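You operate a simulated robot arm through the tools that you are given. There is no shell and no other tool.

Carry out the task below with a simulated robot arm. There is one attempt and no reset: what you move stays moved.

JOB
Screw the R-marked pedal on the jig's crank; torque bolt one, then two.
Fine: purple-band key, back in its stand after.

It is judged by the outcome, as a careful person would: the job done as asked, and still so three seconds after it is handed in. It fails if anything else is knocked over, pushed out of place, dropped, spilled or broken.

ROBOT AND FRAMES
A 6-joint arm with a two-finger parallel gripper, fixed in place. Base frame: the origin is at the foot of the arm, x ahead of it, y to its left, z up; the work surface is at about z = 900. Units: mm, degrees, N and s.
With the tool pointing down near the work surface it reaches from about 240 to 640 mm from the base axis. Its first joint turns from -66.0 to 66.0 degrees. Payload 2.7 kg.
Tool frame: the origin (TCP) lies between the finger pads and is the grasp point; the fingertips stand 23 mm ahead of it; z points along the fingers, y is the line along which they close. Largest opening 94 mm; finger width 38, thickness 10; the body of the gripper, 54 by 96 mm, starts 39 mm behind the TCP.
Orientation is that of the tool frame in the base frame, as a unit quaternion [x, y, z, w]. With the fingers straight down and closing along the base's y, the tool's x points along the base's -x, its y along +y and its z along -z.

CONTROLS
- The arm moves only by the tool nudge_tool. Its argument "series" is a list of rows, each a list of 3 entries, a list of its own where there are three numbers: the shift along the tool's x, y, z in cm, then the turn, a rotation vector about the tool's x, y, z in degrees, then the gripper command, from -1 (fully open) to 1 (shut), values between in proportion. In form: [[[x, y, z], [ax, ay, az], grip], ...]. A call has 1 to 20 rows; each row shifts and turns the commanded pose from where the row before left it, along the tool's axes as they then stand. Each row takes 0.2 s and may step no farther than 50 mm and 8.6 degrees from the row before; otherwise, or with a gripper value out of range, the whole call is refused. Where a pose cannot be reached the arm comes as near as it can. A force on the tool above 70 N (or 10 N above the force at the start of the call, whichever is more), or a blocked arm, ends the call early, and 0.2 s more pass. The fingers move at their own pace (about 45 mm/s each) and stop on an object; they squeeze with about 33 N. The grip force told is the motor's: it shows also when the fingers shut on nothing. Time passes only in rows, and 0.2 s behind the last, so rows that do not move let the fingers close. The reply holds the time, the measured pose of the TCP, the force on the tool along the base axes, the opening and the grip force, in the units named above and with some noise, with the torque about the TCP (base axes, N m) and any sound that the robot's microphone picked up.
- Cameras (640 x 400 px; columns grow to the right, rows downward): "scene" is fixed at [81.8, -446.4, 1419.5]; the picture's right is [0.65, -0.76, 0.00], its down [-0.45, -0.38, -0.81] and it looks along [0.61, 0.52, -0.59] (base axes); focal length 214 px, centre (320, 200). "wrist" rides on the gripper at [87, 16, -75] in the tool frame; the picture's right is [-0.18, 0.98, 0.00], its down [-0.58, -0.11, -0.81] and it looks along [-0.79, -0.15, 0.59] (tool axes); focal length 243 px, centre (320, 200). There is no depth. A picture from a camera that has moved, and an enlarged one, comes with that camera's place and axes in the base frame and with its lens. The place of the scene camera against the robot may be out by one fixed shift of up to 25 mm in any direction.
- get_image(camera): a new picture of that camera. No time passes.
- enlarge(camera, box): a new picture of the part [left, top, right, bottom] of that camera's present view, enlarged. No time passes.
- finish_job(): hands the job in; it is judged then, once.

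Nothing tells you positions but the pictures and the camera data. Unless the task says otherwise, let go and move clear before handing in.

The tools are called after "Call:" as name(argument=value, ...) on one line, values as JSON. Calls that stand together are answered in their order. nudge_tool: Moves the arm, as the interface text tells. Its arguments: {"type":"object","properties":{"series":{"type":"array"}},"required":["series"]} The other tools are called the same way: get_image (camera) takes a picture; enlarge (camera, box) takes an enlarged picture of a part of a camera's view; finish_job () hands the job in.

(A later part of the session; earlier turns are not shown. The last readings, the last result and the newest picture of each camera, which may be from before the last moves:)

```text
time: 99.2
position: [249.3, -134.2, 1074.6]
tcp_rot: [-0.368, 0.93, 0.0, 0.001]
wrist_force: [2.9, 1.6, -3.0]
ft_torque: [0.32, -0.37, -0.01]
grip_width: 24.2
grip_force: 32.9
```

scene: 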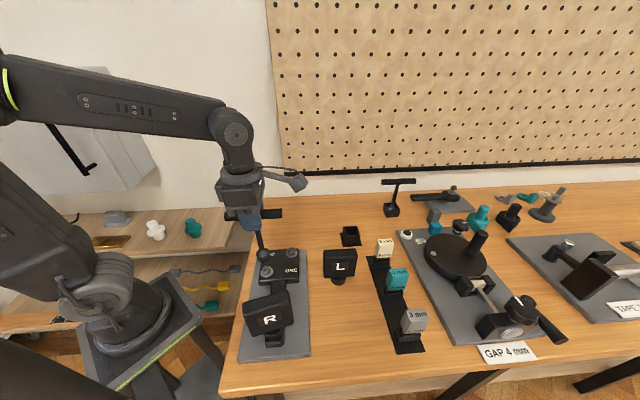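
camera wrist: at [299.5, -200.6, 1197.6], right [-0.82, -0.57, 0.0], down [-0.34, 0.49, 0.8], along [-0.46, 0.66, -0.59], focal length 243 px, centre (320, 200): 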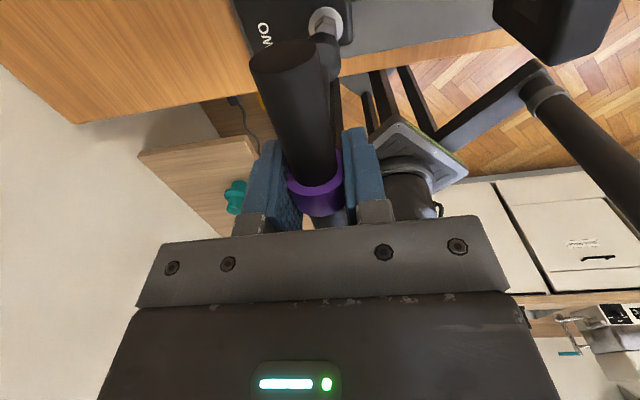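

Call:
nudge_tool(series=[[[0.033, -0.005, 0], [0, 0, 8], 1], [[0.033, -0.005, 0], [0, 0, 8], 1], [[0.033, -0.005, 0], [0, 0, 8], 1], [[0.033, -0.005, 0], [0, 0, 8], 1], [[0, 0, 0.0], [0, 0, 0], 1]])

Call:
enlarge(camera="scene", box=[240, 240, 300, 285])

```text
time: 100.4
position: [248.0, -136.2, 1074.0]
tcp_rot: [-0.097, 0.995, -0.001, 0.0]
wrist_force: [2.2, 1.2, -2.8]
ft_torque: [0.08, -0.34, 0.01]
grip_width: 24.1
grip_force: 33.0
```

```text
8.89 times, centred on (270, 262) of scene
camera zoom: at [81.9, -446.4, 1419.5], right [0.65, -0.76, 0.0], down [-0.45, -0.38, -0.81], along [0.61, 0.52, -0.59], focal length 1906 px, centre (764, -356)
```

zoom: 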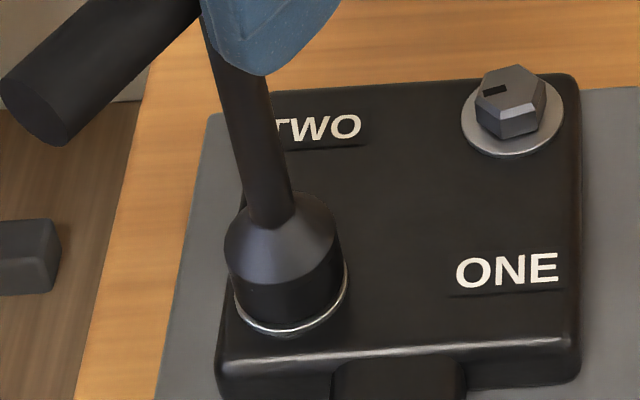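

Turning freely so far (82°). Continuing clockwise.

Call:
nudge_tool(series=[[[0.033, -0.005, 0], [0, 0, 8], 1], [[0.033, -0.005, 0], [0, 0, 8], 1], [[0.033, -0.005, 0], [0, 0, 8], 1], [[0.033, -0.005, 0], [0, 0, 8], 1], [[0.033, -0.005, 0], [0, 0, 8], 1], [[0, 0, 0.0], [0, 0, 0], 1]])

```text
time: 101.8
position: [247.3, -135.2, 1074.2]
tcp_rot: [0.249, 0.968, -0.001, 0.001]
wrist_force: [0.1, -2.1, -3.5]
ft_torque: [-0.25, -0.07, 0.06]
grip_width: 24.4
grip_force: 33.2
```

Call:
nudge_tool(series=[[[0.033, -0.005, 0], [0, 0, 8], 1], [[0.033, -0.005, 0], [0, 0, 8], 1], [[0.033, -0.005, 0], [0, 0, 8], 1], [[0.033, -0.005, 0], [0, 0, 8], 1], [[0.033, -0.005, 0], [0, 0, 8], 1], [[0, 0, 0.0], [0, 0, 0], 1]])

```text
time: 103.2
position: [246.6, -135.5, 1076.0]
tcp_rot: [0.565, 0.825, 0.0, 0.001]
wrist_force: [3.0, -3.6, -2.1]
ft_torque: [-0.43, -0.41, 0.03]
grip_width: 24.0
grip_force: 33.0
```

Call:
nudge_tool(series=[[[0.033, -0.005, 0], [0, 0, 8], 1], [[0.033, -0.005, 0], [0, 0, 8], 1], [[0.033, -0.005, 0], [0, 0, 8], 1], [[0.033, -0.005, 0], [0, 0, 8], 1], [[0.033, -0.005, 0], [0, 0, 8], 1], [[0, 0, 0.0], [0, 0, 0], 1]])

Call:
enlarge(camera="scene", box=[240, 240, 300, 285])

```text
time: 104.6
position: [246.1, -134.3, 1074.1]
tcp_rot: [0.813, 0.583, 0.0, 0.001]
wrist_force: [0.9, -0.4, -0.2]
ft_torque: [0.02, -0.08, 0.16]
grip_width: 23.9
grip_force: 33.4
```

```text
8.89 times, centred on (270, 262) of scene
camera zoom: at [81.8, -446.5, 1419.5], right [0.65, -0.76, 0.0], down [-0.45, -0.38, -0.81], along [0.61, 0.52, -0.59], focal length 1906 px, centre (764, -356)
```

zoom: 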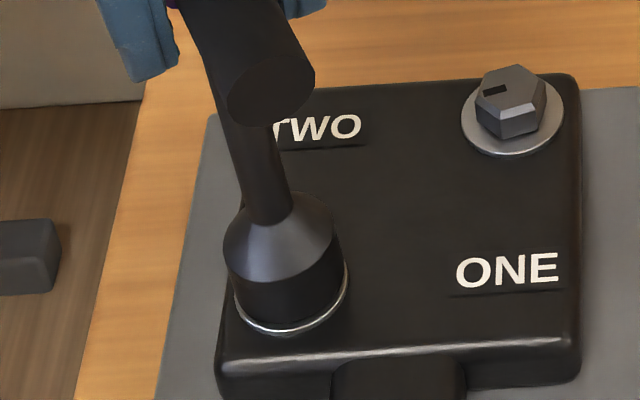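

A slight torque is starting to show (0.16 N·m). Continuing in smaller steps.

Call:
nudge_tool(series=[[[0.025, -0.004, 0], [0, 0, 6], 1], [[0.025, -0.004, 0], [0, 0, 6], 1], [[0.025, -0.004, 0], [0, 0, 6], 1], [[0, 0, 0.0], [0, 0, 0], 1]])

```text
time: 105.6
position: [245.0, -134.1, 1074.5]
tcp_rot: [0.894, 0.449, -0.001, 0.001]
wrist_force: [1.3, 1.4, -7.2]
ft_torque: [0.29, -0.14, 0.29]
grip_width: 23.9
grip_force: 33.2
```

Call:
nudge_tool(series=[[[0.025, -0.004, 0], [0, 0, 6], 1], [[0.025, -0.004, 0], [0, 0, 6], 1], [[0.025, -0.004, 0], [0, 0, 6], 1], [[0, 0, 0.0], [0, 0, 0], 1]])

```text
time: 106.6
position: [245.3, -131.0, 1075.1]
tcp_rot: [0.953, 0.304, -0.001, 0.002]
wrist_force: [-1.1, -0.3, -10.5]
ft_torque: [-0.06, 0.08, 0.8]
grip_width: 24.1
grip_force: 32.6
```

Torque is climbing (0.8 N·m). Small steps now.

Call:
nudge_tool(series=[[[0.02, -0.003, 0], [0, 0, 5], 1], [[0.02, -0.003, 0], [0, 0, 5], 1], [[0, 0, 0.0], [0, 0, 0], 1]])

```text
time: 107.4
position: [247.3, -133.3, 1075.7]
tcp_rot: [0.976, 0.22, 0.0, 0.001]
wrist_force: [-1.1, -2.1, -8.4]
ft_torque: [-0.02, 0.07, 1.58]
grip_width: 28.7
grip_force: 32.9
```

Call:
nudge_tool(series=[[[0.016, -0.002, 0], [0, 0, 4], 1], [[0.016, -0.002, 0], [0, 0, 4], 1], [[0, 0, 0.0], [0, 0, 0], 1]])

```text
time: 108.2
position: [246.1, -132.7, 1075.0]
tcp_rot: [0.988, 0.152, 0.001, 0.001]
wrist_force: [2.1, -0.6, -0.3]
ft_torque: [0.16, -0.12, 2.07]
grip_width: 33.7
grip_force: 32.5
```

Call:
nudge_tool(series=[[[0, 0, 0.0], [0, 0, 0], 1], [[0, 0, 0.0], [0, 0, 0], 1]])

Call:
get_image(camera="wrist")

Call:
enlarge(camera="scene", box=[230, 190, 310, 280])

```text
time: 108.8
position: [246.2, -132.2, 1073.9]
tcp_rot: [0.988, 0.152, 0.001, 0.002]
wrist_force: [0.3, -0.6, 4.5]
ft_torque: [0.17, -0.1, 1.92]
grip_width: 34.0
grip_force: 32.7
```

```text
taken
camera wrist: at [333.5, -122.1, 1150.7], right [0.12, -0.99, 0.0], down [-0.59, -0.07, 0.81], along [-0.8, -0.1, -0.59], focal length 243 px, centre (320, 200)
```

wrist: 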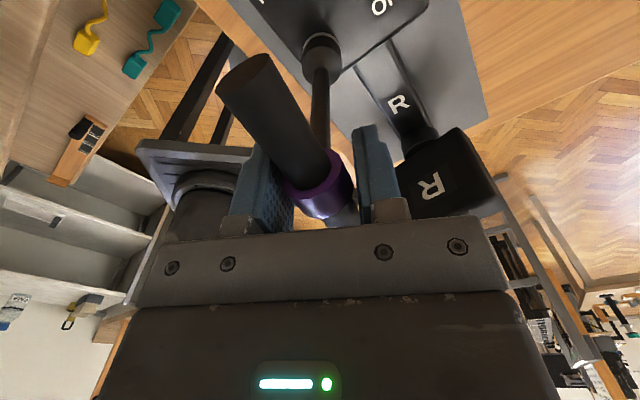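

```text
4.44 times, centred on (270, 235) of scene
camera zoom: at [81.8, -446.4, 1419.5], right [0.65, -0.76, 0.0], down [-0.45, -0.38, -0.81], along [0.61, 0.52, -0.59], focal length 953 px, centre (542, 44)
```

zoom: 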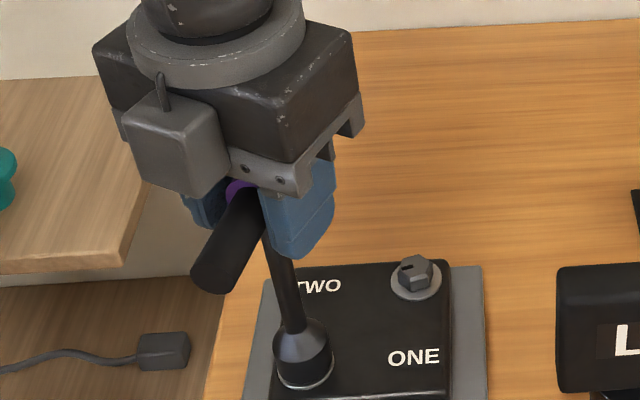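

The bar is twisting in the fingers at about 1.9 N·m and holding. I'll add a few more degrees to see whether the key clicks.

Call:
nudge_tool(series=[[[0.012, 0, 0], [0, 0, 3], 1], [[0.012, 0, 0], [0, 0, 3], 1], [[0, 0, 0.0], [0, 0, 0], 1]])

```text
time: 109.6
position: [248.0, -132.2, 1075.4]
tcp_rot: [0.995, 0.102, 0.0, 0.001]
wrist_force: [1.1, -1.7, 1.1]
ft_torque: [0.1, -0.07, 2.51]
grip_width: 37.9
grip_force: 33.5
```

Call:
nudge_tool(series=[[[0.012, 0, 0], [0, 0, 3], 1], [[0.012, 0, 0], [0, 0, 3], 1], [[0, 0, 0.0], [0, 0, 0], 1]])

```text
time: 110.4
position: [247.6, -131.0, 1075.2]
tcp_rot: [0.999, 0.05, 0.0, 0.001]
wrist_force: [4.4, -3.0, -7.7]
ft_torque: [0.19, -0.24, 3.1]
grip_width: 41.9
grip_force: 33.2
```

Call:
nudge_tool(series=[[[0.012, 0, 0], [0, 0, 3], 1], [[0.012, 0, 0], [0, 0, 3], 1], [[0, 0, 0.0], [0, 0, 0], 1]])

```text
time: 111.2
position: [245.9, -133.6, 1075.8]
tcp_rot: [1.0, -0.001, 0.0, 0.001]
wrist_force: [0.9, -1.9, -2.4]
ft_torque: [0.07, -0.03, 3.71]
grip_width: 46.3
grip_force: 32.4
```

Call:
nudge_tool(series=[[[0.012, 0, 0], [0, 0, 3], 1], [[0.012, 0, 0], [0, 0, 3], 1], [[0, 0, 0.0], [0, 0, 0], 1]])

Call:
get_image(camera="wrist")

Call:
enlarge(camera="scene", box=[230, 190, 310, 280])

```text
time: 112.0
position: [247.2, -132.3, 1075.8]
tcp_rot: [0.999, -0.053, 0.001, 0.0]
wrist_force: [0.7, -2.5, 0.3]
ft_torque: [0.06, 0.01, 4.41]
grip_width: 50.6
grip_force: 33.1
```

```text
taken
camera wrist: at [331.7, -157.7, 1150.7], right [-0.29, -0.96, 0.0], down [-0.57, 0.17, 0.8], along [-0.77, 0.23, -0.59], focal length 243 px, centre (320, 200)
```

wrist: 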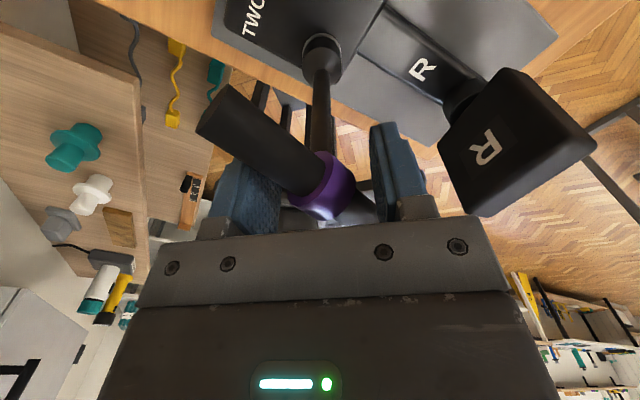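

```text
4.44 times, centred on (270, 235) of scene
camera zoom: at [81.8, -446.5, 1419.5], right [0.65, -0.76, 0.0], down [-0.45, -0.38, -0.81], along [0.61, 0.52, -0.59], focal length 953 px, centre (542, 44)
```

zoom: 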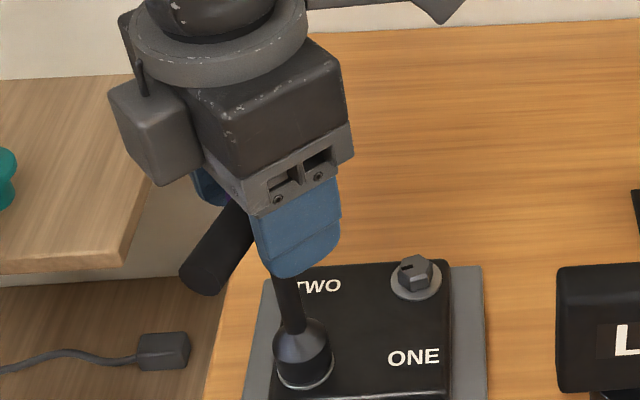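

Torque is up to 4.4 N·m and the bolt is still creeping round, so the set torque is higher. A few more degrees remain before the joint limit.

Call:
nudge_tool(series=[[[0.012, 0, 0], [0, 0, 3], 1], [[0, 0, 0.0], [0, 0, 0], 1]])

```text
time: 112.6
position: [248.6, -132.6, 1074.9]
tcp_rot: [0.997, -0.077, 0.002, 0.002]
wrist_force: [2.3, -1.4, 5.6]
ft_torque: [0.09, -0.08, 4.63]
grip_width: 52.0
grip_force: 33.2
```

Call:
nudge_tool(series=[[[0.012, 0, 0], [0, 0, 3], 1], [[0, 0, 0.0], [0, 0, 0], 1]])

```text
time: 113.2
position: [247.1, -138.9, 1075.1]
tcp_rot: [0.994, -0.106, 0.004, -0.003]
wrist_force: [12.9, 29.2, 14.8]
ft_torque: [1.62, -1.95, 3.18]
grip_width: 57.3
grip_force: 33.0
out of reach, approached as far as the arm can: row 1
```

I hit the wrist's joint limit. I'll back off slightly to remove the side load, then let go of the key while it stands on the bolt and re-grip it with the wrist wound back.

Call:
nudge_tool(series=[[[-0.05, -0.3, 0], [0, 0, -4], 1], [[-0.05, -0.3, 0], [0, 0, -4], 1], [[0, 0, 0], [0, 0, -4], 1], [[0, 0, 0.0], [0, 0, 0], 1]])

```text
time: 114.2
position: [243.2, -134.9, 1074.3]
tcp_rot: [1.0, 0.0, -0.003, 0.003]
wrist_force: [-6.2, -12.4, 8.1]
ft_torque: [-1.18, 1.0, 2.83]
grip_width: 47.9
grip_force: 32.8
```

Call:
nudge_tool(series=[[[-0.04, 0.08, 0], [0, 0, -6], 1], [[0, 0, 0], [0, 0, -6], 1], [[0, 0, 0.0], [0, 0, 0], 1]])

Call:
get_image(camera="wrist")

```text
time: 115.0
position: [243.8, -132.8, 1074.3]
tcp_rot: [0.995, 0.101, 0.001, 0.0]
wrist_force: [2.4, 2.9, -3.3]
ft_torque: [0.35, -0.28, 1.8]
grip_width: 39.4
grip_force: 32.8
```

```text
taken
camera wrist: at [332.4, -132.9, 1149.7], right [0.02, -1.0, 0.0], down [-0.59, -0.01, 0.81], along [-0.81, -0.01, -0.59], focal length 243 px, centre (320, 200)
```

wrist: 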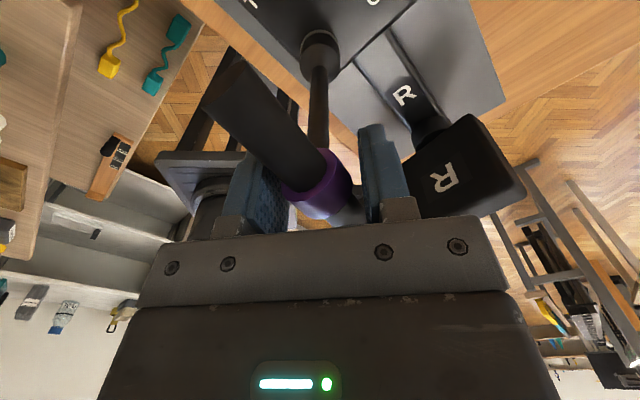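

Call:
nudge_tool(series=[[[0, 0, 0], [0, 0, -5], 1], [[0, 0, 0], [0, 0, -5], 1], [[0, 0, 0.0], [0, 0, 0], 1]])

Call:
get_image(camera="wrist")

```text
time: 115.8
position: [243.9, -135.1, 1075.7]
tcp_rot: [0.982, 0.187, 0.0, 0.0]
wrist_force: [0.3, -1.4, -9.9]
ft_torque: [-0.16, 0.15, 1.26]
grip_width: 32.5
grip_force: 32.4
```

```text
taken
camera wrist: at [330.4, -118.1, 1149.8], right [0.19, -0.98, 0.0], down [-0.58, -0.11, 0.81], along [-0.79, -0.15, -0.59], focal length 243 px, centre (320, 200)
```

wrist: 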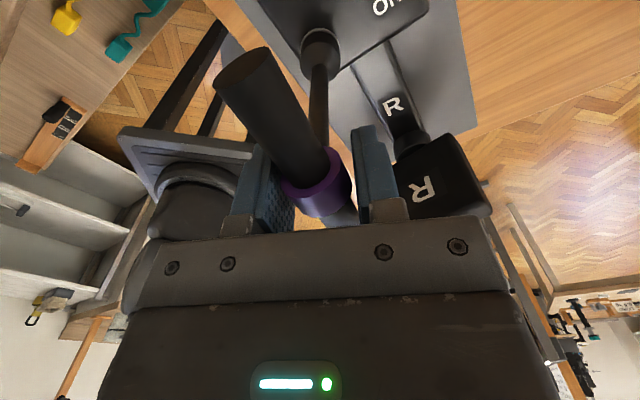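

The bolt behaves springily and the set torque is above 4.6 N·m, so I need more wrist travel. I'll unwind the rest of the twist, then release the key standing on the bolt.

Call:
nudge_tool(series=[[[0, 0, 0], [0, 0, -5], 1], [[0, 0, 0], [0, 0, -5], 1], [[0, 0, 0], [0, 0, -4], 1], [[0, 0, 0.0], [0, 0, 0], 1]])

Call:
get_image(camera="wrist")

```text
time: 116.8
position: [244.0, -134.8, 1076.1]
tcp_rot: [0.952, 0.306, 0.001, 0.001]
wrist_force: [1.1, 0.1, -2.7]
ft_torque: [0.17, -0.05, 0.74]
grip_width: 24.2
grip_force: 33.4
```

```text
taken
camera wrist: at [324.3, -97.6, 1150.6], right [0.42, -0.91, 0.0], down [-0.54, -0.25, 0.81], along [-0.73, -0.34, -0.59], focal length 243 px, centre (320, 200)
```

wrist: 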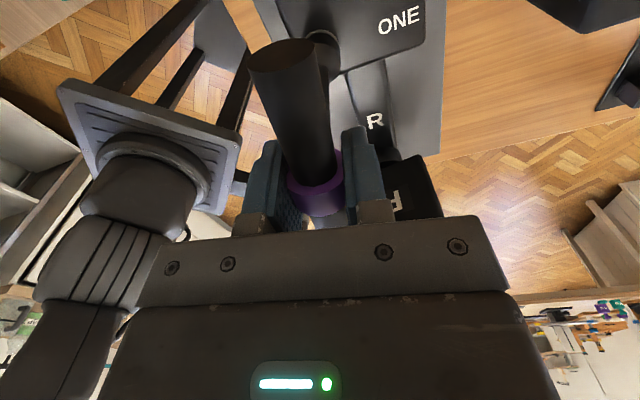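

The twist is out and the key is straight in the fingers. I'll press the key fully down on the bolt before releasing it.

Call:
nudge_tool(series=[[[0, 0, 0.1], [0, 0, 0], 1], [[0, 0, 0.1], [0, 0, 0], 1], [[0, 0, 0.1], [0, 0, 0], 1], [[0, 0, 0.0], [0, 0, 0], 1]])

```text
time: 117.8
position: [245.5, -136.9, 1074.0]
tcp_rot: [0.953, 0.303, 0.003, 0.007]
wrist_force: [-4.4, -2.8, 47.5]
ft_torque: [-0.35, 0.29, 0.76]
grip_width: 24.2
grip_force: 33.1
```

The key is bottomed on the bolt. I'll relieve the push, open the fingers wide, and rise straight up off the T-bar.

Call:
nudge_tool(series=[[[0, 0, -0.27], [0, 0, 0], 1], [[0, 0, 0], [0, 0, 0], 1], [[0, 0, 0], [0, 0, 0], 0.2], [[0, 0, 0], [0, 0, 0], -0.2], [[0, 0, 0], [0, 0, 0], -0.5], [[0, 0, 0], [0, 0, 0], -0.5], [[0, 0, 0.0], [0, 0, 0], -0.5]])

Call:
get_image(camera="wrist")

Call:
enlarge(camera="scene", box=[230, 190, 310, 280])

```text
time: 119.4
position: [242.9, -135.5, 1074.0]
tcp_rot: [0.953, 0.303, 0.001, 0.001]
wrist_force: [0.1, -0.5, 0.3]
ft_torque: [-0.01, -0.03, -0.01]
grip_width: 70.7
grip_force: 0.1
```

```text
taken
camera wrist: at [324.0, -98.3, 1149.7], right [0.42, -0.91, 0.0], down [-0.54, -0.25, 0.81], along [-0.73, -0.34, -0.59], focal length 243 px, centre (320, 200)
```

wrist: 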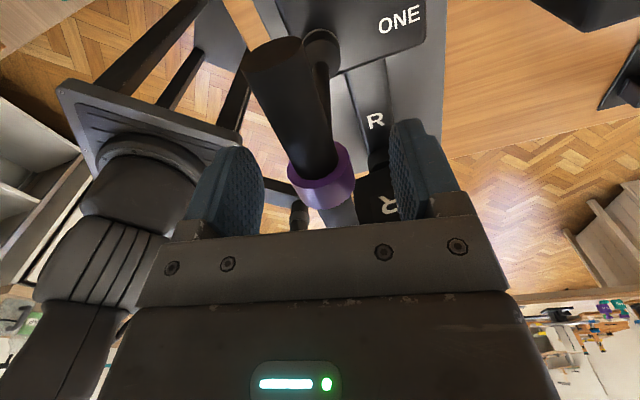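

```text
4.44 times, centred on (270, 235) of scene
camera zoom: at [81.8, -446.4, 1419.5], right [0.65, -0.76, 0.0], down [-0.45, -0.38, -0.81], along [0.61, 0.52, -0.59], focal length 953 px, centre (542, 44)
```

zoom: 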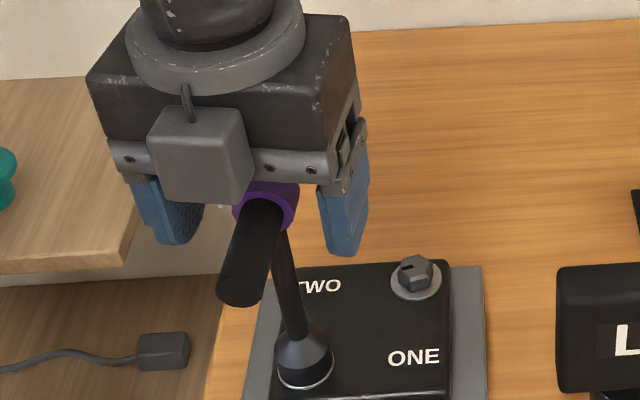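

The key stands by itself on bolt ONE. I'll rise clear and wind the wrist back counter-clockwise half a turn.

Call:
nudge_tool(series=[[[0, 0, -1.5], [0, 0, 0], -0.5], [[0, 0, -2], [0, 0, 0], -0.5], [[0, 0, -2], [0, 0, 0], -0.5], [[0, 0, -2], [0, 0, 0], -0.5], [[0, 0, 0], [0, 0, -8.5], -0.5], [[0, 0, 0], [0, 0, -8.5], -0.5], [[0, 0, 0], [0, 0, -8.5], -0.5], [[0, 0, 0], [0, 0, -8.5], -0.5], [[0, 0, 0], [0, 0, -8.5], -0.5], [[0, 0, 0], [0, 0, -8.5], -0.5], [[0, 0, 0], [0, 0, -8.5], -0.5], [[0, 0, 0], [0, 0, -8.5], -0.5], [[0, 0, 0], [0, 0, -8.5], -0.5], [[0, 0, 0], [0, 0, -8.5], -0.5], [[0, 0, 0], [0, 0, -8.5], -0.5], [[0, 0, 0], [0, 0, -8.5], -0.5], [[0, 0, 0], [0, 0, -8.5], -0.5], [[0, 0, 0], [0, 0, -8.5], -0.5], [[0, 0, 0], [0, 0, -8.5], -0.5], [[0, 0, 0], [0, 0, -8.5], -0.5]])

Call:
enlarge(camera="scene", box=[230, 190, 310, 280])

```text
time: 123.6
position: [244.5, -134.4, 1148.6]
tcp_rot: [0.074, 0.997, -0.001, 0.0]
wrist_force: [0.5, 0.2, -0.3]
ft_torque: [0.01, 0.03, 0.0]
grip_width: 70.4
grip_force: 0.0
```

```text
4.44 times, centred on (270, 235) of scene
camera zoom: at [81.8, -446.4, 1419.5], right [0.65, -0.76, 0.0], down [-0.45, -0.38, -0.81], along [0.61, 0.52, -0.59], focal length 953 px, centre (542, 44)
```

zoom: 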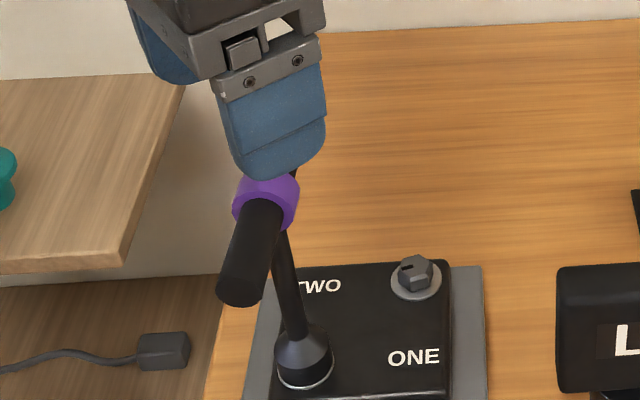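

Call:
nudge_tool(series=[[[0, 0, 0], [0, 0, -8.5], -0.5], [[0, 0, 0], [0, 0, -8.5], -0.5], [[0, 0, 0], [0, 0, -8.5], -0.5], [[0, 0, 0], [0, 0, -8.5], -0.5], [[0, 0, 0], [0, 0, -8.5], -0.5], [[0, 0, 0], [0, 0, -6], -0.5], [[0, 0, 0], [0, 0, 0], -0.5]])

Call:
get_image(camera="wrist")

Call:
enlarge(camera="wrist", box=[240, 10, 400, 190])

```text
time: 125.2
position: [243.9, -133.7, 1150.3]
tcp_rot: [-0.341, 0.94, -0.002, 0.0]
wrist_force: [0.4, 0.0, -0.5]
ft_torque: [0.03, 0.01, -0.01]
grip_width: 70.7
grip_force: 0.0
```

```text
taken
camera wrist: at [167.4, -177.6, 1225.4], right [-0.49, 0.87, 0.0], down [0.51, 0.29, 0.81], along [0.7, 0.39, -0.59], focal length 243 px, centre (320, 200)
```

wrist: 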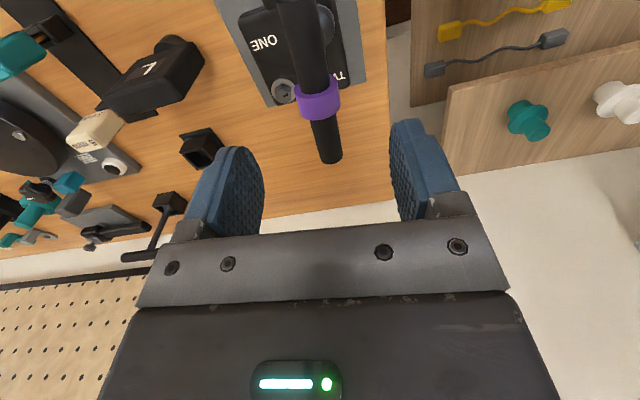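

```text
2.22 times, centred on (320, 100) of wrist
camera zoom: at [167.4, -177.6, 1225.4], right [-0.49, 0.87, 0.0], down [0.51, 0.29, 0.81], along [0.7, 0.39, -0.59], focal length 539 px, centre (320, 422)
```

zoom: 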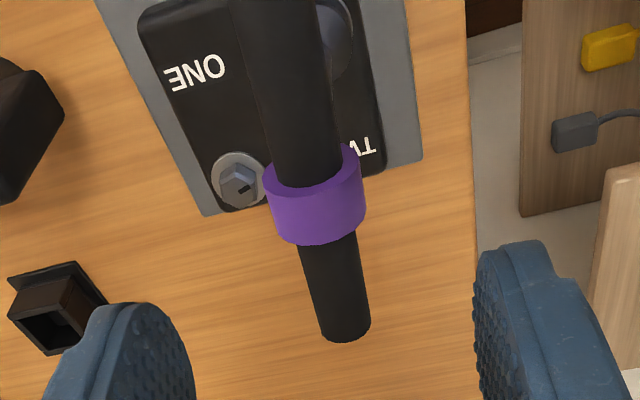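

The bar is parallel to the fingers' width and about 1.8 mm off centre. I'll correct, descend, and re-grip the band.

Call:
nudge_tool(series=[[[-0.17, -0.18, 1.9], [0, 0, 0], -0.5], [[0, 0, 1.9], [0, 0, 0], -0.5], [[0, 0, 1.9], [0, 0, 0], -0.5], [[0, 0, 1.9], [0, 0, 0], -0.5], [[0, 0, 0], [0, 0, 0], -0.5]])

Call:
enlarge(camera="wrist", box=[180, 30, 480, 240])

```text
time: 126.4
position: [248.2, -136.0, 1074.6]
tcp_rot: [-0.341, 0.94, -0.002, 0.001]
wrist_force: [0.3, 0.9, 0.0]
ft_torque: [-0.01, 0.0, 0.02]
grip_width: 70.4
grip_force: 0.1
```

```text
1.90 times, centred on (330, 135) of wrist
camera zoom: at [170.0, -178.2, 1150.1], right [-0.49, 0.87, 0.0], down [0.52, 0.29, 0.81], along [0.7, 0.39, -0.59], focal length 462 px, centre (301, 324)
```

zoom: 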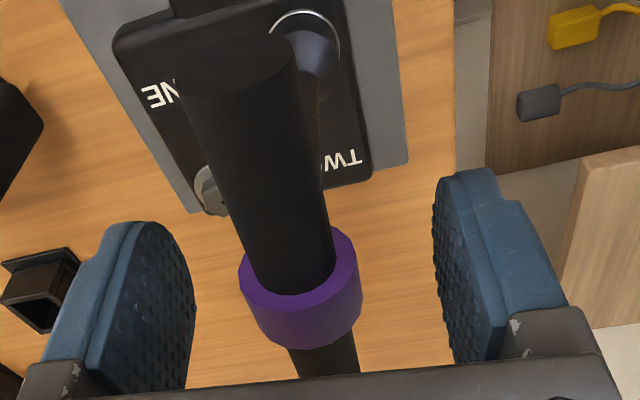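

Call:
nudge_tool(series=[[[0, 0.03, 0], [0, 0, 0], 1], [[0, 0, 0], [0, 0, 0], 1], [[0, 0, 0], [0, 0, 0], 1], [[0, 0, 0], [0, 0, 0], 1], [[0, 0, 0], [0, 0, 0], 1]])

```text
time: 127.6
position: [246.2, -134.6, 1074.2]
tcp_rot: [-0.34, 0.94, -0.002, 0.001]
wrist_force: [0.5, 0.4, -0.7]
ft_torque: [-0.02, -0.01, -0.07]
grip_width: 24.0
grip_force: 33.1
```

Re-gripped with no side load. Turning clockwise again in small steps.

Call:
nudge_tool(series=[[[0, 0, 0], [0, 0, 5], 1], [[0, 0, 0], [0, 0, 5], 1], [[0, 0, 0], [0, 0, 5], 1], [[0, 0, 0], [0, 0, 0], 1]])

```text
time: 128.6
position: [246.1, -135.0, 1074.7]
tcp_rot: [-0.215, 0.977, -0.002, 0.001]
wrist_force: [2.1, 0.1, 5.8]
ft_torque: [0.06, -0.02, 1.62]
grip_width: 29.0
grip_force: 33.1
```

Call:
nudge_tool(series=[[[0, 0, 0], [0, 0, 5], 1], [[0, 0, 0], [0, 0, 5], 1], [[0, 0, 0], [0, 0, 5], 1], [[0, 0, 0], [0, 0, 0], 1]])

```text
time: 129.6
position: [246.9, -134.2, 1075.3]
tcp_rot: [-0.088, 0.996, -0.001, 0.002]
wrist_force: [0.6, 0.9, 17.3]
ft_torque: [-0.06, 0.1, 2.53]
grip_width: 39.1
grip_force: 32.9
```

Call:
nudge_tool(series=[[[0, 0, -0.08], [0, 0, 5], 1], [[0, 0, 0], [0, 0, 5], 1], [[0, 0, 0], [0, 0, 5], 1], [[0, 0, 0], [0, 0, 0], 1]])

```text
time: 130.6
position: [245.4, -135.4, 1074.1]
tcp_rot: [0.039, 0.999, 0.0, -0.001]
wrist_force: [4.6, -0.3, -9.0]
ft_torque: [-0.02, -0.11, 4.22]
grip_width: 50.4
grip_force: 32.4
```

Call:
nudge_tool(series=[[[0, 0, 0.02], [0, 0, 4], 1], [[0, 0, 0], [0, 0, 4], 1], [[0, 0, 0], [0, 0, 0], 1]])

```text
time: 131.4
position: [245.3, -134.9, 1074.1]
tcp_rot: [0.107, 0.994, -0.001, -0.001]
wrist_force: [1.2, -2.0, -15.6]
ft_torque: [-0.22, 0.21, 4.91]
grip_width: 55.7
grip_force: 33.4
```

Call:
nudge_tool(series=[[[0, 0, 0.05], [0, 0, 4], 1], [[0, 0, 0], [0, 0, 4], 1], [[0, 0, 0], [0, 0, 0], 1]])

Call:
get_image(camera="wrist")

```text
time: 132.2
position: [246.4, -135.3, 1073.9]
tcp_rot: [0.18, 0.984, -0.001, 0.001]
wrist_force: [-3.9, 0.2, -10.0]
ft_torque: [-0.37, 0.59, 4.02]
grip_width: 59.6
grip_force: 33.1
```

```text
taken
camera wrist: at [170.6, -89.7, 1149.0], right [0.52, 0.85, 0.0], down [0.51, -0.31, 0.81], along [0.69, -0.42, -0.59], focal length 243 px, centre (320, 200)
```

wrist: 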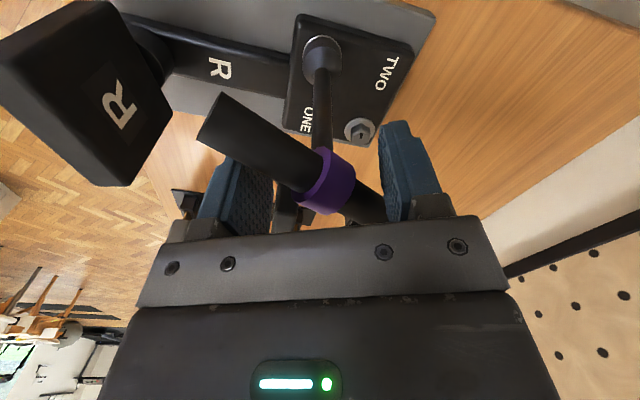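

The pinch grip tops out near 5 N·m. A better way is to use the open fingers as a two-pin spanner: fully open, their edges bear on the bar about 50 mm out on each side. I'll open fully now with the key standing on the bolt.

Call:
nudge_tool(series=[[[0, 0, 0], [0, 0, -4], 0.5], [[0, 0, 0], [0, 0, -4], 0], [[0, 0, 0], [0, 0, 0], -0.5], [[0, 0, 0], [0, 0, 0], -1], [[0, 0, 0], [0, 0, 0], -1], [[0, 0, 0], [0, 0, 0], -1]])

Call:
get_image(camera="wrist")

Call:
enlarge(camera="scene", box=[230, 190, 310, 280])

```text
time: 133.6
position: [246.8, -134.8, 1074.1]
tcp_rot: [0.115, 0.993, -0.001, 0.0]
wrist_force: [-0.1, -1.0, -0.6]
ft_torque: [0.01, -0.01, -0.02]
grip_width: 94.2
grip_force: 0.2
```

```text
taken
camera wrist: at [166.0, -99.6, 1148.6], right [0.4, 0.92, 0.0], down [0.54, -0.24, 0.81], along [0.74, -0.33, -0.59], focal length 243 px, centre (320, 200)
```

wrist: 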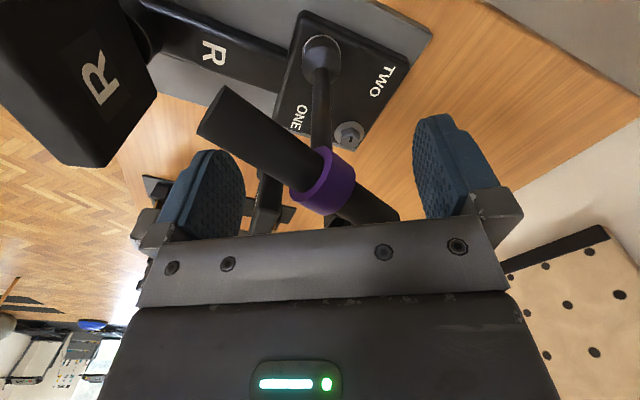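

```text
4.44 times, centred on (270, 235) of scene
camera zoom: at [81.8, -446.4, 1419.5], right [0.65, -0.76, 0.0], down [-0.45, -0.38, -0.81], along [0.61, 0.52, -0.59], focal length 953 px, centre (542, 44)
```

zoom: 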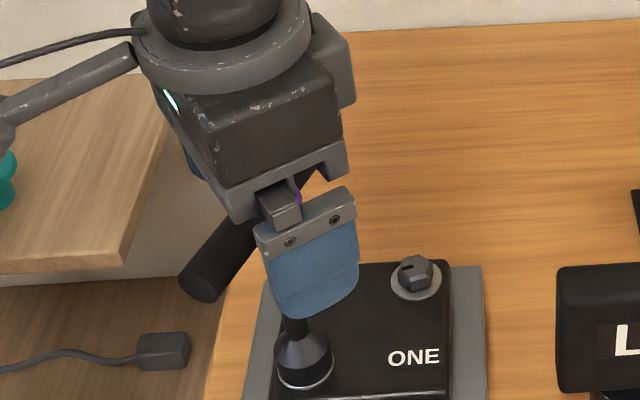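

Call:
nudge_tool(series=[[[0, 0, 0], [0, 0, 0], -1], [[0, 0, 0], [0, 0, 0], -1], [[0, 0, 0], [0, 0, 0], -1]])

Call:
enlarge(camera="wrist", box=[160, 40, 480, 240])

```text
time: 134.4
position: [246.1, -134.7, 1073.4]
tcp_rot: [0.115, 0.993, -0.001, 0.0]
wrist_force: [-0.3, 1.0, 0.2]
ft_torque: [-0.01, 0.0, 0.02]
grip_width: 93.9
grip_force: 0.0
```

```text
2.00 times, centred on (320, 140) of wrist
camera zoom: at [166.0, -99.6, 1148.6], right [0.4, 0.92, 0.0], down [0.54, -0.24, 0.81], along [0.74, -0.33, -0.59], focal length 485 px, centre (320, 320)
```

zoom: 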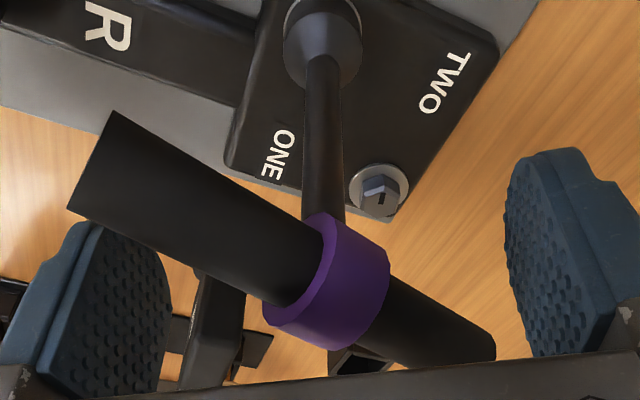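

The key rests at about 34°, with the bar about 46° off the open fingers. I'll centre on the key's axis and rotate clockwise until both finger edges bear on the bar.

Call:
nudge_tool(series=[[[0.15, 0.12, 0], [0, 0, 0], -1], [[0, 0, 0], [0, 0, 4], -1], [[0, 0, 0], [0, 0, 4], -1], [[0, 0, 0], [0, 0, 3], -1], [[0, 0, 0], [0, 0, 0], -1]])

Call:
enlarge(camera="wrist", box=[160, 40, 480, 240])

```text
time: 135.6
position: [244.9, -133.6, 1073.4]
tcp_rot: [0.208, 0.978, -0.002, 0.001]
wrist_force: [3.3, -2.6, 3.5]
ft_torque: [-0.03, -0.11, 2.25]
grip_width: 93.7
grip_force: 0.1
```

```text
2.00 times, centred on (320, 140) of wrist
camera zoom: at [173.5, -83.7, 1148.9], right [0.57, 0.82, 0.0], down [0.49, -0.33, 0.81], along [0.67, -0.46, -0.59], focal length 485 px, centre (320, 320)
```

zoom: 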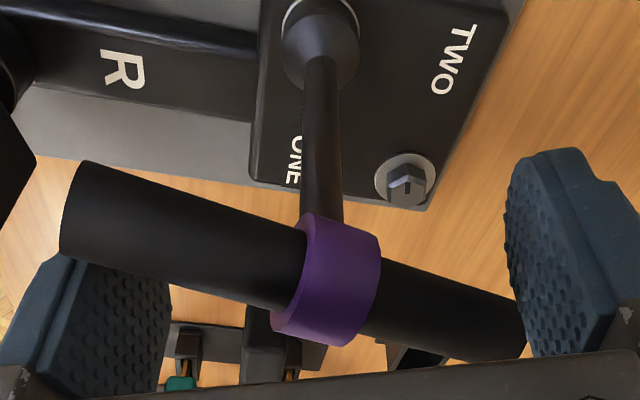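

Both finger edges now bear on the bar: 2.25 N·m with almost no net side force. Increasing gradually.

Call:
nudge_tool(series=[[[0, 0, 0], [0, 0, 3], -1], [[0, 0, 0], [0, 0, 3], -1], [[0, 0, 0], [0, 0, 0], -1]])

```text
time: 136.4
position: [246.6, -132.9, 1073.9]
tcp_rot: [0.254, 0.967, -0.001, 0.001]
wrist_force: [4.8, -2.1, 6.9]
ft_torque: [0.14, -0.14, 4.56]
grip_width: 94.4
grip_force: 0.5
```

Call:
nudge_tool(series=[[[0, 0, 0], [0, 0, 2], -1], [[0, 0, 0], [0, 0, 0], -1]])

```text
time: 137.0
position: [245.8, -133.5, 1073.6]
tcp_rot: [0.269, 0.963, -0.001, 0.001]
wrist_force: [6.8, 0.0, 6.8]
ft_torque: [0.21, -0.41, 4.88]
grip_width: 94.5
grip_force: 0.2
```

Call:
nudge_tool(series=[[[0, 0, 0], [0, 0, 2], -1], [[0, 0, 0], [0, 0, 0], -1]])

```text
time: 137.6
position: [247.5, -133.1, 1074.4]
tcp_rot: [0.286, 0.958, 0.0, 0.002]
wrist_force: [11.6, -1.3, 1.4]
ft_torque: [0.28, -0.8, 4.95]
grip_width: 94.2
grip_force: 0.1
```

Call:
nudge_tool(series=[[[0, 0, 0], [0, 0, 2], -1], [[0, 0, 0], [0, 0, 0], -1]])

Call:
enlarge(camera="wrist", box=[160, 40, 480, 240])

Call:
enlarge(camera="scene", box=[230, 190, 310, 280])

```text
time: 138.2
position: [245.9, -133.6, 1074.6]
tcp_rot: [0.305, 0.952, -0.001, 0.001]
wrist_force: [11.7, -1.7, -0.3]
ft_torque: [0.21, -0.82, 4.39]
grip_width: 94.6
grip_force: 0.5
```

```text
2.00 times, centred on (320, 140) of wrist
camera zoom: at [184.5, -70.2, 1148.9], right [0.72, 0.69, 0.0], down [0.41, -0.42, 0.81], along [0.56, -0.58, -0.59], focal length 485 px, centre (320, 320)
```

zoom: 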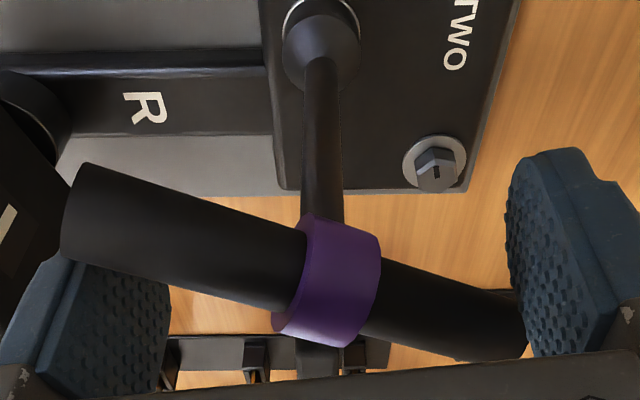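

```text
4.44 times, centred on (270, 235) of scene
camera zoom: at [82.1, -446.5, 1419.5], right [0.65, -0.76, 0.0], down [-0.45, -0.38, -0.81], along [0.61, 0.52, -0.59], focal length 953 px, centre (542, 44)
```

zoom: 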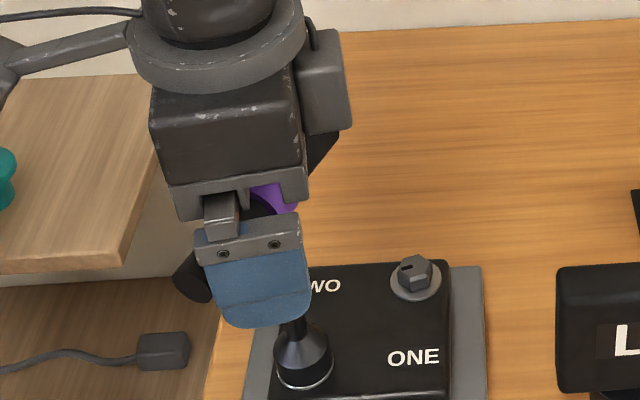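

Torque peaked near 5 N·m and then eased as the key moved on, which may be the key's limiter starting to break over. I'll go a couple of degrees further and listen.

Call:
nudge_tool(series=[[[0, 0, 0], [0, 0, 2], -1], [[0, 0, 0], [0, 0, 0], -1]])

```text
time: 138.8
position: [244.4, -133.9, 1074.7]
tcp_rot: [0.322, 0.947, -0.001, 0.001]
wrist_force: [12.9, -0.6, -1.6]
ft_torque: [0.27, -0.9, 3.34]
grip_width: 94.3
grip_force: 0.4
```

Call:
nudge_tool(series=[[[0, 0, 0], [0, 0, 2], -1], [[0, 0, 0], [0, 0, 0], -1]])

```text
time: 139.4
position: [245.6, -132.3, 1073.9]
tcp_rot: [0.343, 0.939, 0.001, 0.001]
wrist_force: [12.2, 2.8, 1.7]
ft_torque: [0.35, -0.95, 2.07]
grip_width: 94.2
grip_force: 0.4
```

Call:
nudge_tool(series=[[[0, 0, 0], [0, 0, 2], -1], [[0, 0, 0], [0, 0, 2], -1], [[0, 0, 0], [0, 0, 0], -1]])

Call:
enlarge(camera="wrist", box=[160, 40, 480, 240])

Call:
enlarge(camera="scene", box=[240, 230, 300, 280])

```text
time: 140.2
position: [245.1, -134.0, 1073.8]
tcp_rot: [0.379, 0.925, 0.0, -0.001]
wrist_force: [8.6, 3.0, 4.5]
ft_torque: [0.04, -0.22, 0.61]
grip_width: 94.0
grip_force: 0.6
```

```text
2.00 times, centred on (320, 140) of wrist
camera zoom: at [194.3, -61.4, 1148.9], right [0.82, 0.57, 0.0], down [0.34, -0.48, 0.81], along [0.46, -0.66, -0.59], focal length 485 px, centre (320, 320)
```

zoom: 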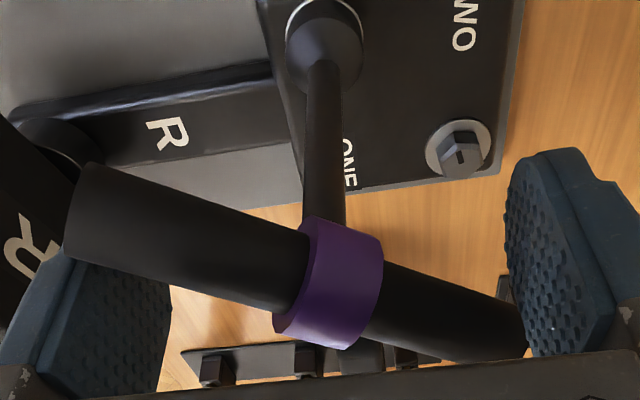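

```text
8.00 times, centred on (270, 255) of scene
camera zoom: at [82.0, -446.4, 1419.5], right [0.65, -0.76, 0.0], down [-0.45, -0.38, -0.81], along [0.61, 0.52, -0.59], focal length 1716 px, centre (720, -240)
```

zoom: 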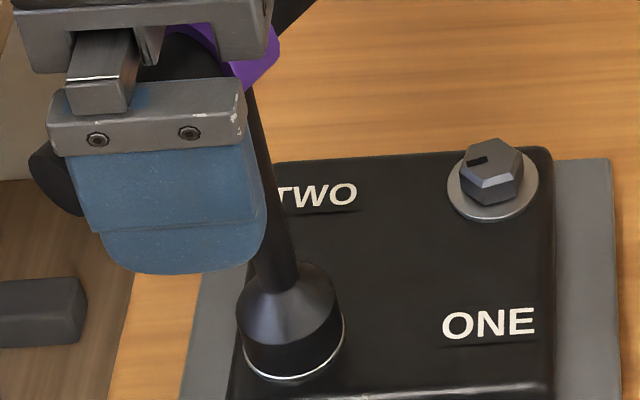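

Call:
nudge_tool(series=[[[0, 0, 0], [0, 0, 2], -1], [[0, 0, 0], [0, 0, 2], -1], [[0, 0, 0], [0, 0, 0], -1]])

```text
time: 141.0
position: [247.0, -133.0, 1073.5]
tcp_rot: [0.409, 0.912, 0.001, 0.003]
wrist_force: [-0.9, -0.5, -0.1]
ft_torque: [-0.02, -0.01, -0.03]
grip_width: 93.6
grip_force: 0.2
```

Call:
nudge_tool(series=[[[0, 0, 0], [0, 0, 0], -1], [[0, 0, 0], [0, 0, 0], -1]])

Call:
enlarge(camera="wrist", box=[160, 40, 480, 240])

Call:
enlarge(camera="scene", box=[240, 230, 300, 280])

```text
time: 141.6
position: [244.5, -133.8, 1072.2]
tcp_rot: [0.408, 0.913, -0.001, 0.001]
wrist_force: [-0.6, 0.0, 0.5]
ft_torque: [0.02, -0.04, 0.0]
grip_width: 93.9
grip_force: 0.0
```

```text
2.00 times, centred on (320, 140) of wrist
camera zoom: at [199.6, -58.3, 1148.5], right [0.86, 0.52, 0.0], down [0.31, -0.5, 0.81], along [0.42, -0.69, -0.59], focal length 485 px, centre (320, 320)
```

zoom: 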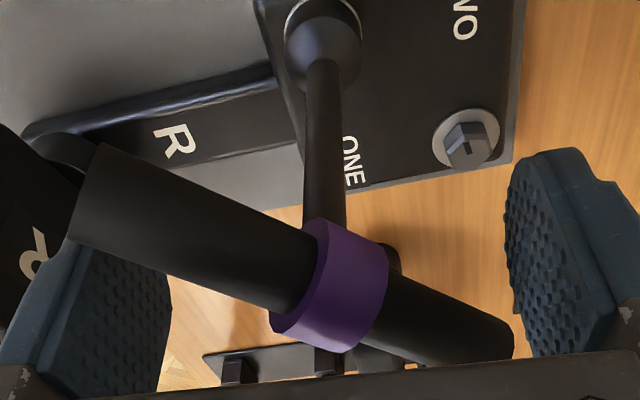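

```text
8.00 times, centred on (270, 255) of scene
camera zoom: at [81.8, -446.4, 1419.5], right [0.65, -0.76, 0.0], down [-0.45, -0.38, -0.81], along [0.61, 0.52, -0.59], focal length 1716 px, centre (720, -240)
```

zoom: 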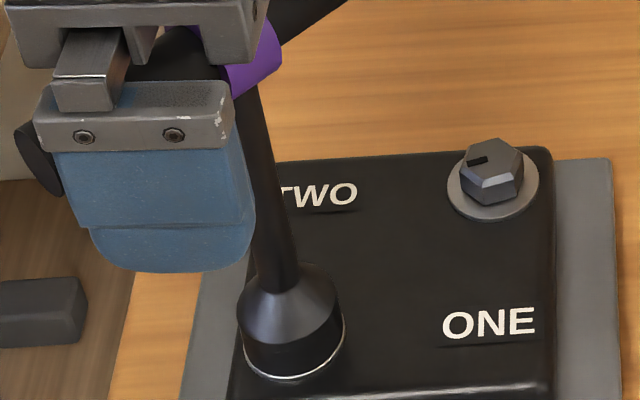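

The key snapped forward past the peak and now rests about 30° further on with no load and no reported sound. I'll turn slightly further to feel whether resistance builds again.

Call:
nudge_tool(series=[[[0, 0, 0], [0, 0, 3], -1], [[0, 0, 0], [0, 0, 3], -1], [[0, 0, 0], [0, 0, 2], -1], [[0, 0, 0], [0, 0, 0], -1]])

```text
time: 142.6
position: [246.0, -133.8, 1073.1]
tcp_rot: [0.471, 0.882, 0.0, 0.001]
wrist_force: [-0.4, -1.0, 1.2]
ft_torque: [0.01, 0.02, 0.01]
grip_width: 94.0
grip_force: 0.1
```

Call:
enlarge(camera="wrist", box=[160, 40, 480, 240])

Call:
get_image(camera="scene")

```text
2.00 times, centred on (320, 140) of wrist
camera zoom: at [210.5, -52.5, 1148.6], right [0.92, 0.39, 0.0], down [0.23, -0.54, 0.81], along [0.32, -0.74, -0.59], focal length 485 px, centre (320, 320)
```

zoom: 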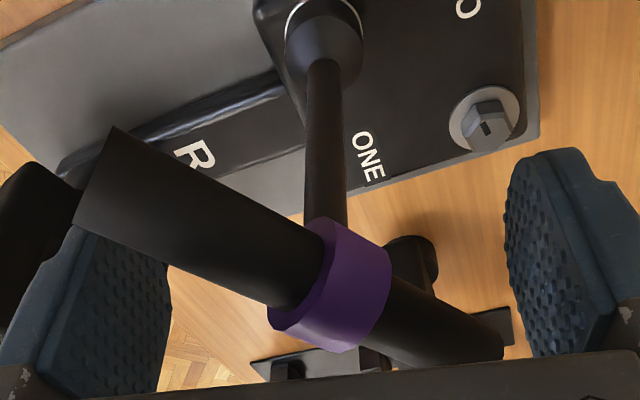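

```text
taken
```

scene: 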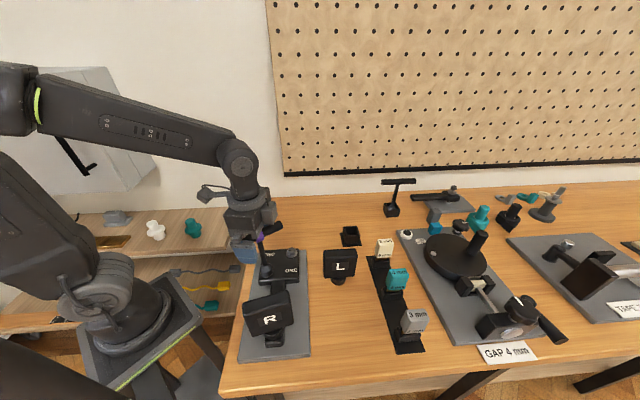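

Call:
nudge_tool(series=[[[0, 0, 0], [0, 0, 0], -1], [[0, 0, 0], [0, 0, 0], -1], [[0, 0, 0], [0, 0, 0], -1]])

Call:
enlarge(camera="wrist", box=[160, 40, 480, 240])

Call:
enlarge(camera="scene", box=[240, 220, 300, 280])

```text
time: 143.4
position: [245.1, -133.2, 1074.3]
tcp_rot: [0.471, 0.882, -0.001, 0.002]
wrist_force: [1.1, -0.2, -0.1]
ft_torque: [0.02, 0.06, -0.05]
grip_width: 94.1
grip_force: 0.0
```

```text
2.00 times, centred on (320, 140) of wrist
camera zoom: at [210.5, -52.6, 1148.6], right [0.92, 0.39, 0.0], down [0.23, -0.54, 0.81], along [0.32, -0.74, -0.59], focal length 485 px, centre (320, 320)
```

zoom: 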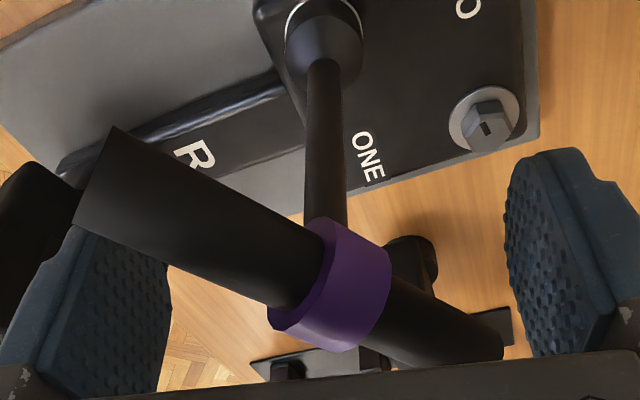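

```text
6.67 times, centred on (270, 250) of scene
camera zoom: at [81.8, -446.4, 1419.5], right [0.65, -0.76, 0.0], down [-0.45, -0.38, -0.81], along [0.61, 0.52, -0.59], focal length 1430 px, centre (653, -133)
```

zoom: 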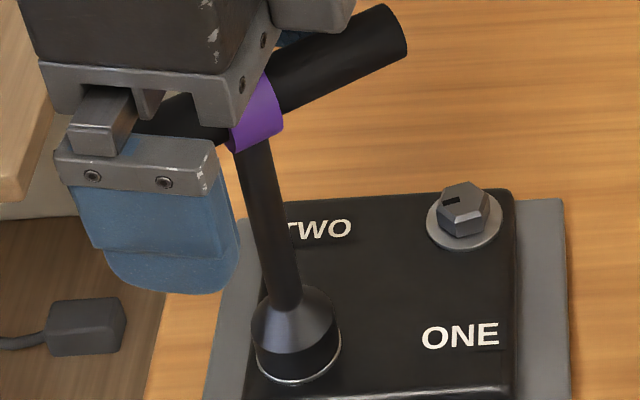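

The key slipped over the hex at about 5 N·m without any downward push on it. I'll re-align the fingers with the bar, grip it properly, and this time press down while turning.

Call:
nudge_tool(series=[[[0, 0, 0], [0, 0, -8], -1], [[0, 0, 0], [0, 0, -8], -1], [[0, 0, 0], [0, 0, -8], -1], [[0, 0, 0], [0, 0, -8], -1], [[0, 0, 0], [0, 0, -8], -1], [[0, 0, 0], [0, 0, -7.7], -1], [[0, 0, 0], [0, 0, 0], -1]])

Call:
enlarge(camera="wrist", box=[160, 40, 480, 240])

```text
time: 145.0
position: [245.7, -133.3, 1074.3]
tcp_rot: [0.072, 0.997, -0.001, 0.001]
wrist_force: [0.2, -0.2, -0.4]
ft_torque: [-0.02, 0.03, 0.02]
grip_width: 94.0
grip_force: 0.1
```

```text
2.00 times, centred on (320, 140) of wrist
camera zoom: at [161.8, -105.1, 1148.7], right [0.32, 0.95, 0.0], down [0.56, -0.19, 0.81], along [0.76, -0.26, -0.59], focal length 485 px, centre (320, 320)
```

zoom: 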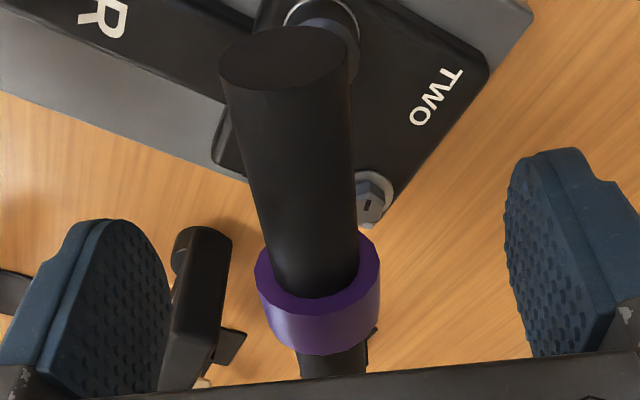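

Call:
nudge_tool(series=[[[0, 0, 0], [0, 0, 5], -1], [[0, -0.03, 0], [0, 0, 0], 0.2], [[0, 0, 0], [0, 0, 0], 1], [[0, 0, 0], [0, 0, 0], 1], [[0, 0, 0], [0, 0, 0], 1], [[0, 0, 0], [0, 0, 0], 1], [[0, 0, 0], [0, 0, 0], 1]])

```text
time: 146.6
position: [245.2, -133.8, 1075.1]
tcp_rot: [0.118, 0.993, -0.001, 0.001]
wrist_force: [-0.9, 0.9, -0.6]
ft_torque: [0.0, -0.02, -0.02]
grip_width: 24.0
grip_force: 32.6
```

Gripped cleanly. Now pressing down about 40 N and turning clockwise.

Call:
nudge_tool(series=[[[0, 0, 0.15], [0, 0, 0], 1], [[0, 0, 0.1], [0, 0, 0], 1], [[0, 0, 0], [0, 0, 0], 1]])

```text
time: 147.4
position: [245.6, -134.6, 1073.2]
tcp_rot: [0.117, 0.993, -0.003, 0.005]
wrist_force: [-7.3, 3.0, 43.3]
ft_torque: [0.15, 0.66, -0.06]
grip_width: 24.5
grip_force: 32.7
```

Call:
nudge_tool(series=[[[0, 0, 0], [0, 0, 5], 1], [[0, 0, 0], [0, 0, 5], 1], [[0, 0, 0], [0, 0, 5], 1], [[0, 0, 0], [0, 0, 0], 1]])

```text
time: 148.4
position: [247.2, -133.1, 1073.2]
tcp_rot: [0.246, 0.969, -0.001, 0.003]
wrist_force: [-4.9, 1.0, 38.9]
ft_torque: [-0.06, -0.06, 1.2]
grip_width: 25.9
grip_force: 33.3
```

Call:
nudge_tool(series=[[[0, 0, 0], [0, 0, 5], 1], [[0, 0, 0], [0, 0, 5], 1], [[0, 0, 0], [0, 0, 5], 1], [[0, 0, 0], [0, 0, 0], 1]])

```text
time: 149.4
position: [246.1, -133.9, 1071.8]
tcp_rot: [0.369, 0.93, 0.001, 0.003]
wrist_force: [3.5, -2.8, 14.2]
ft_torque: [-0.09, -0.39, 1.97]
grip_width: 34.7
grip_force: 33.0
```

Call:
nudge_tool(series=[[[0, 0, 0.1], [0, 0, 5], 1], [[0, 0, 0.05], [0, 0, 5], 1], [[0, 0, 0], [0, 0, 5], 1], [[0, 0, 0], [0, 0, 0], 1]])

```text
time: 150.4
position: [246.3, -133.8, 1070.1]
tcp_rot: [0.485, 0.875, 0.0, 0.002]
wrist_force: [-2.6, 0.1, 25.6]
ft_torque: [0.03, 0.28, 3.36]
grip_width: 45.3
grip_force: 32.8
```

Call:
nudge_tool(series=[[[0, 0, 0.1], [0, 0, 5], 1], [[0, 0, 0.1], [0, 0, 5], 1], [[0, 0, 0], [0, 0, 0], 1]])

```text
time: 151.2
position: [246.0, -133.7, 1070.5]
tcp_rot: [0.556, 0.831, 0.0, 0.004]
wrist_force: [-1.2, 7.0, 35.7]
ft_torque: [0.07, 0.29, 4.74]
grip_width: 53.4
grip_force: 32.9
```

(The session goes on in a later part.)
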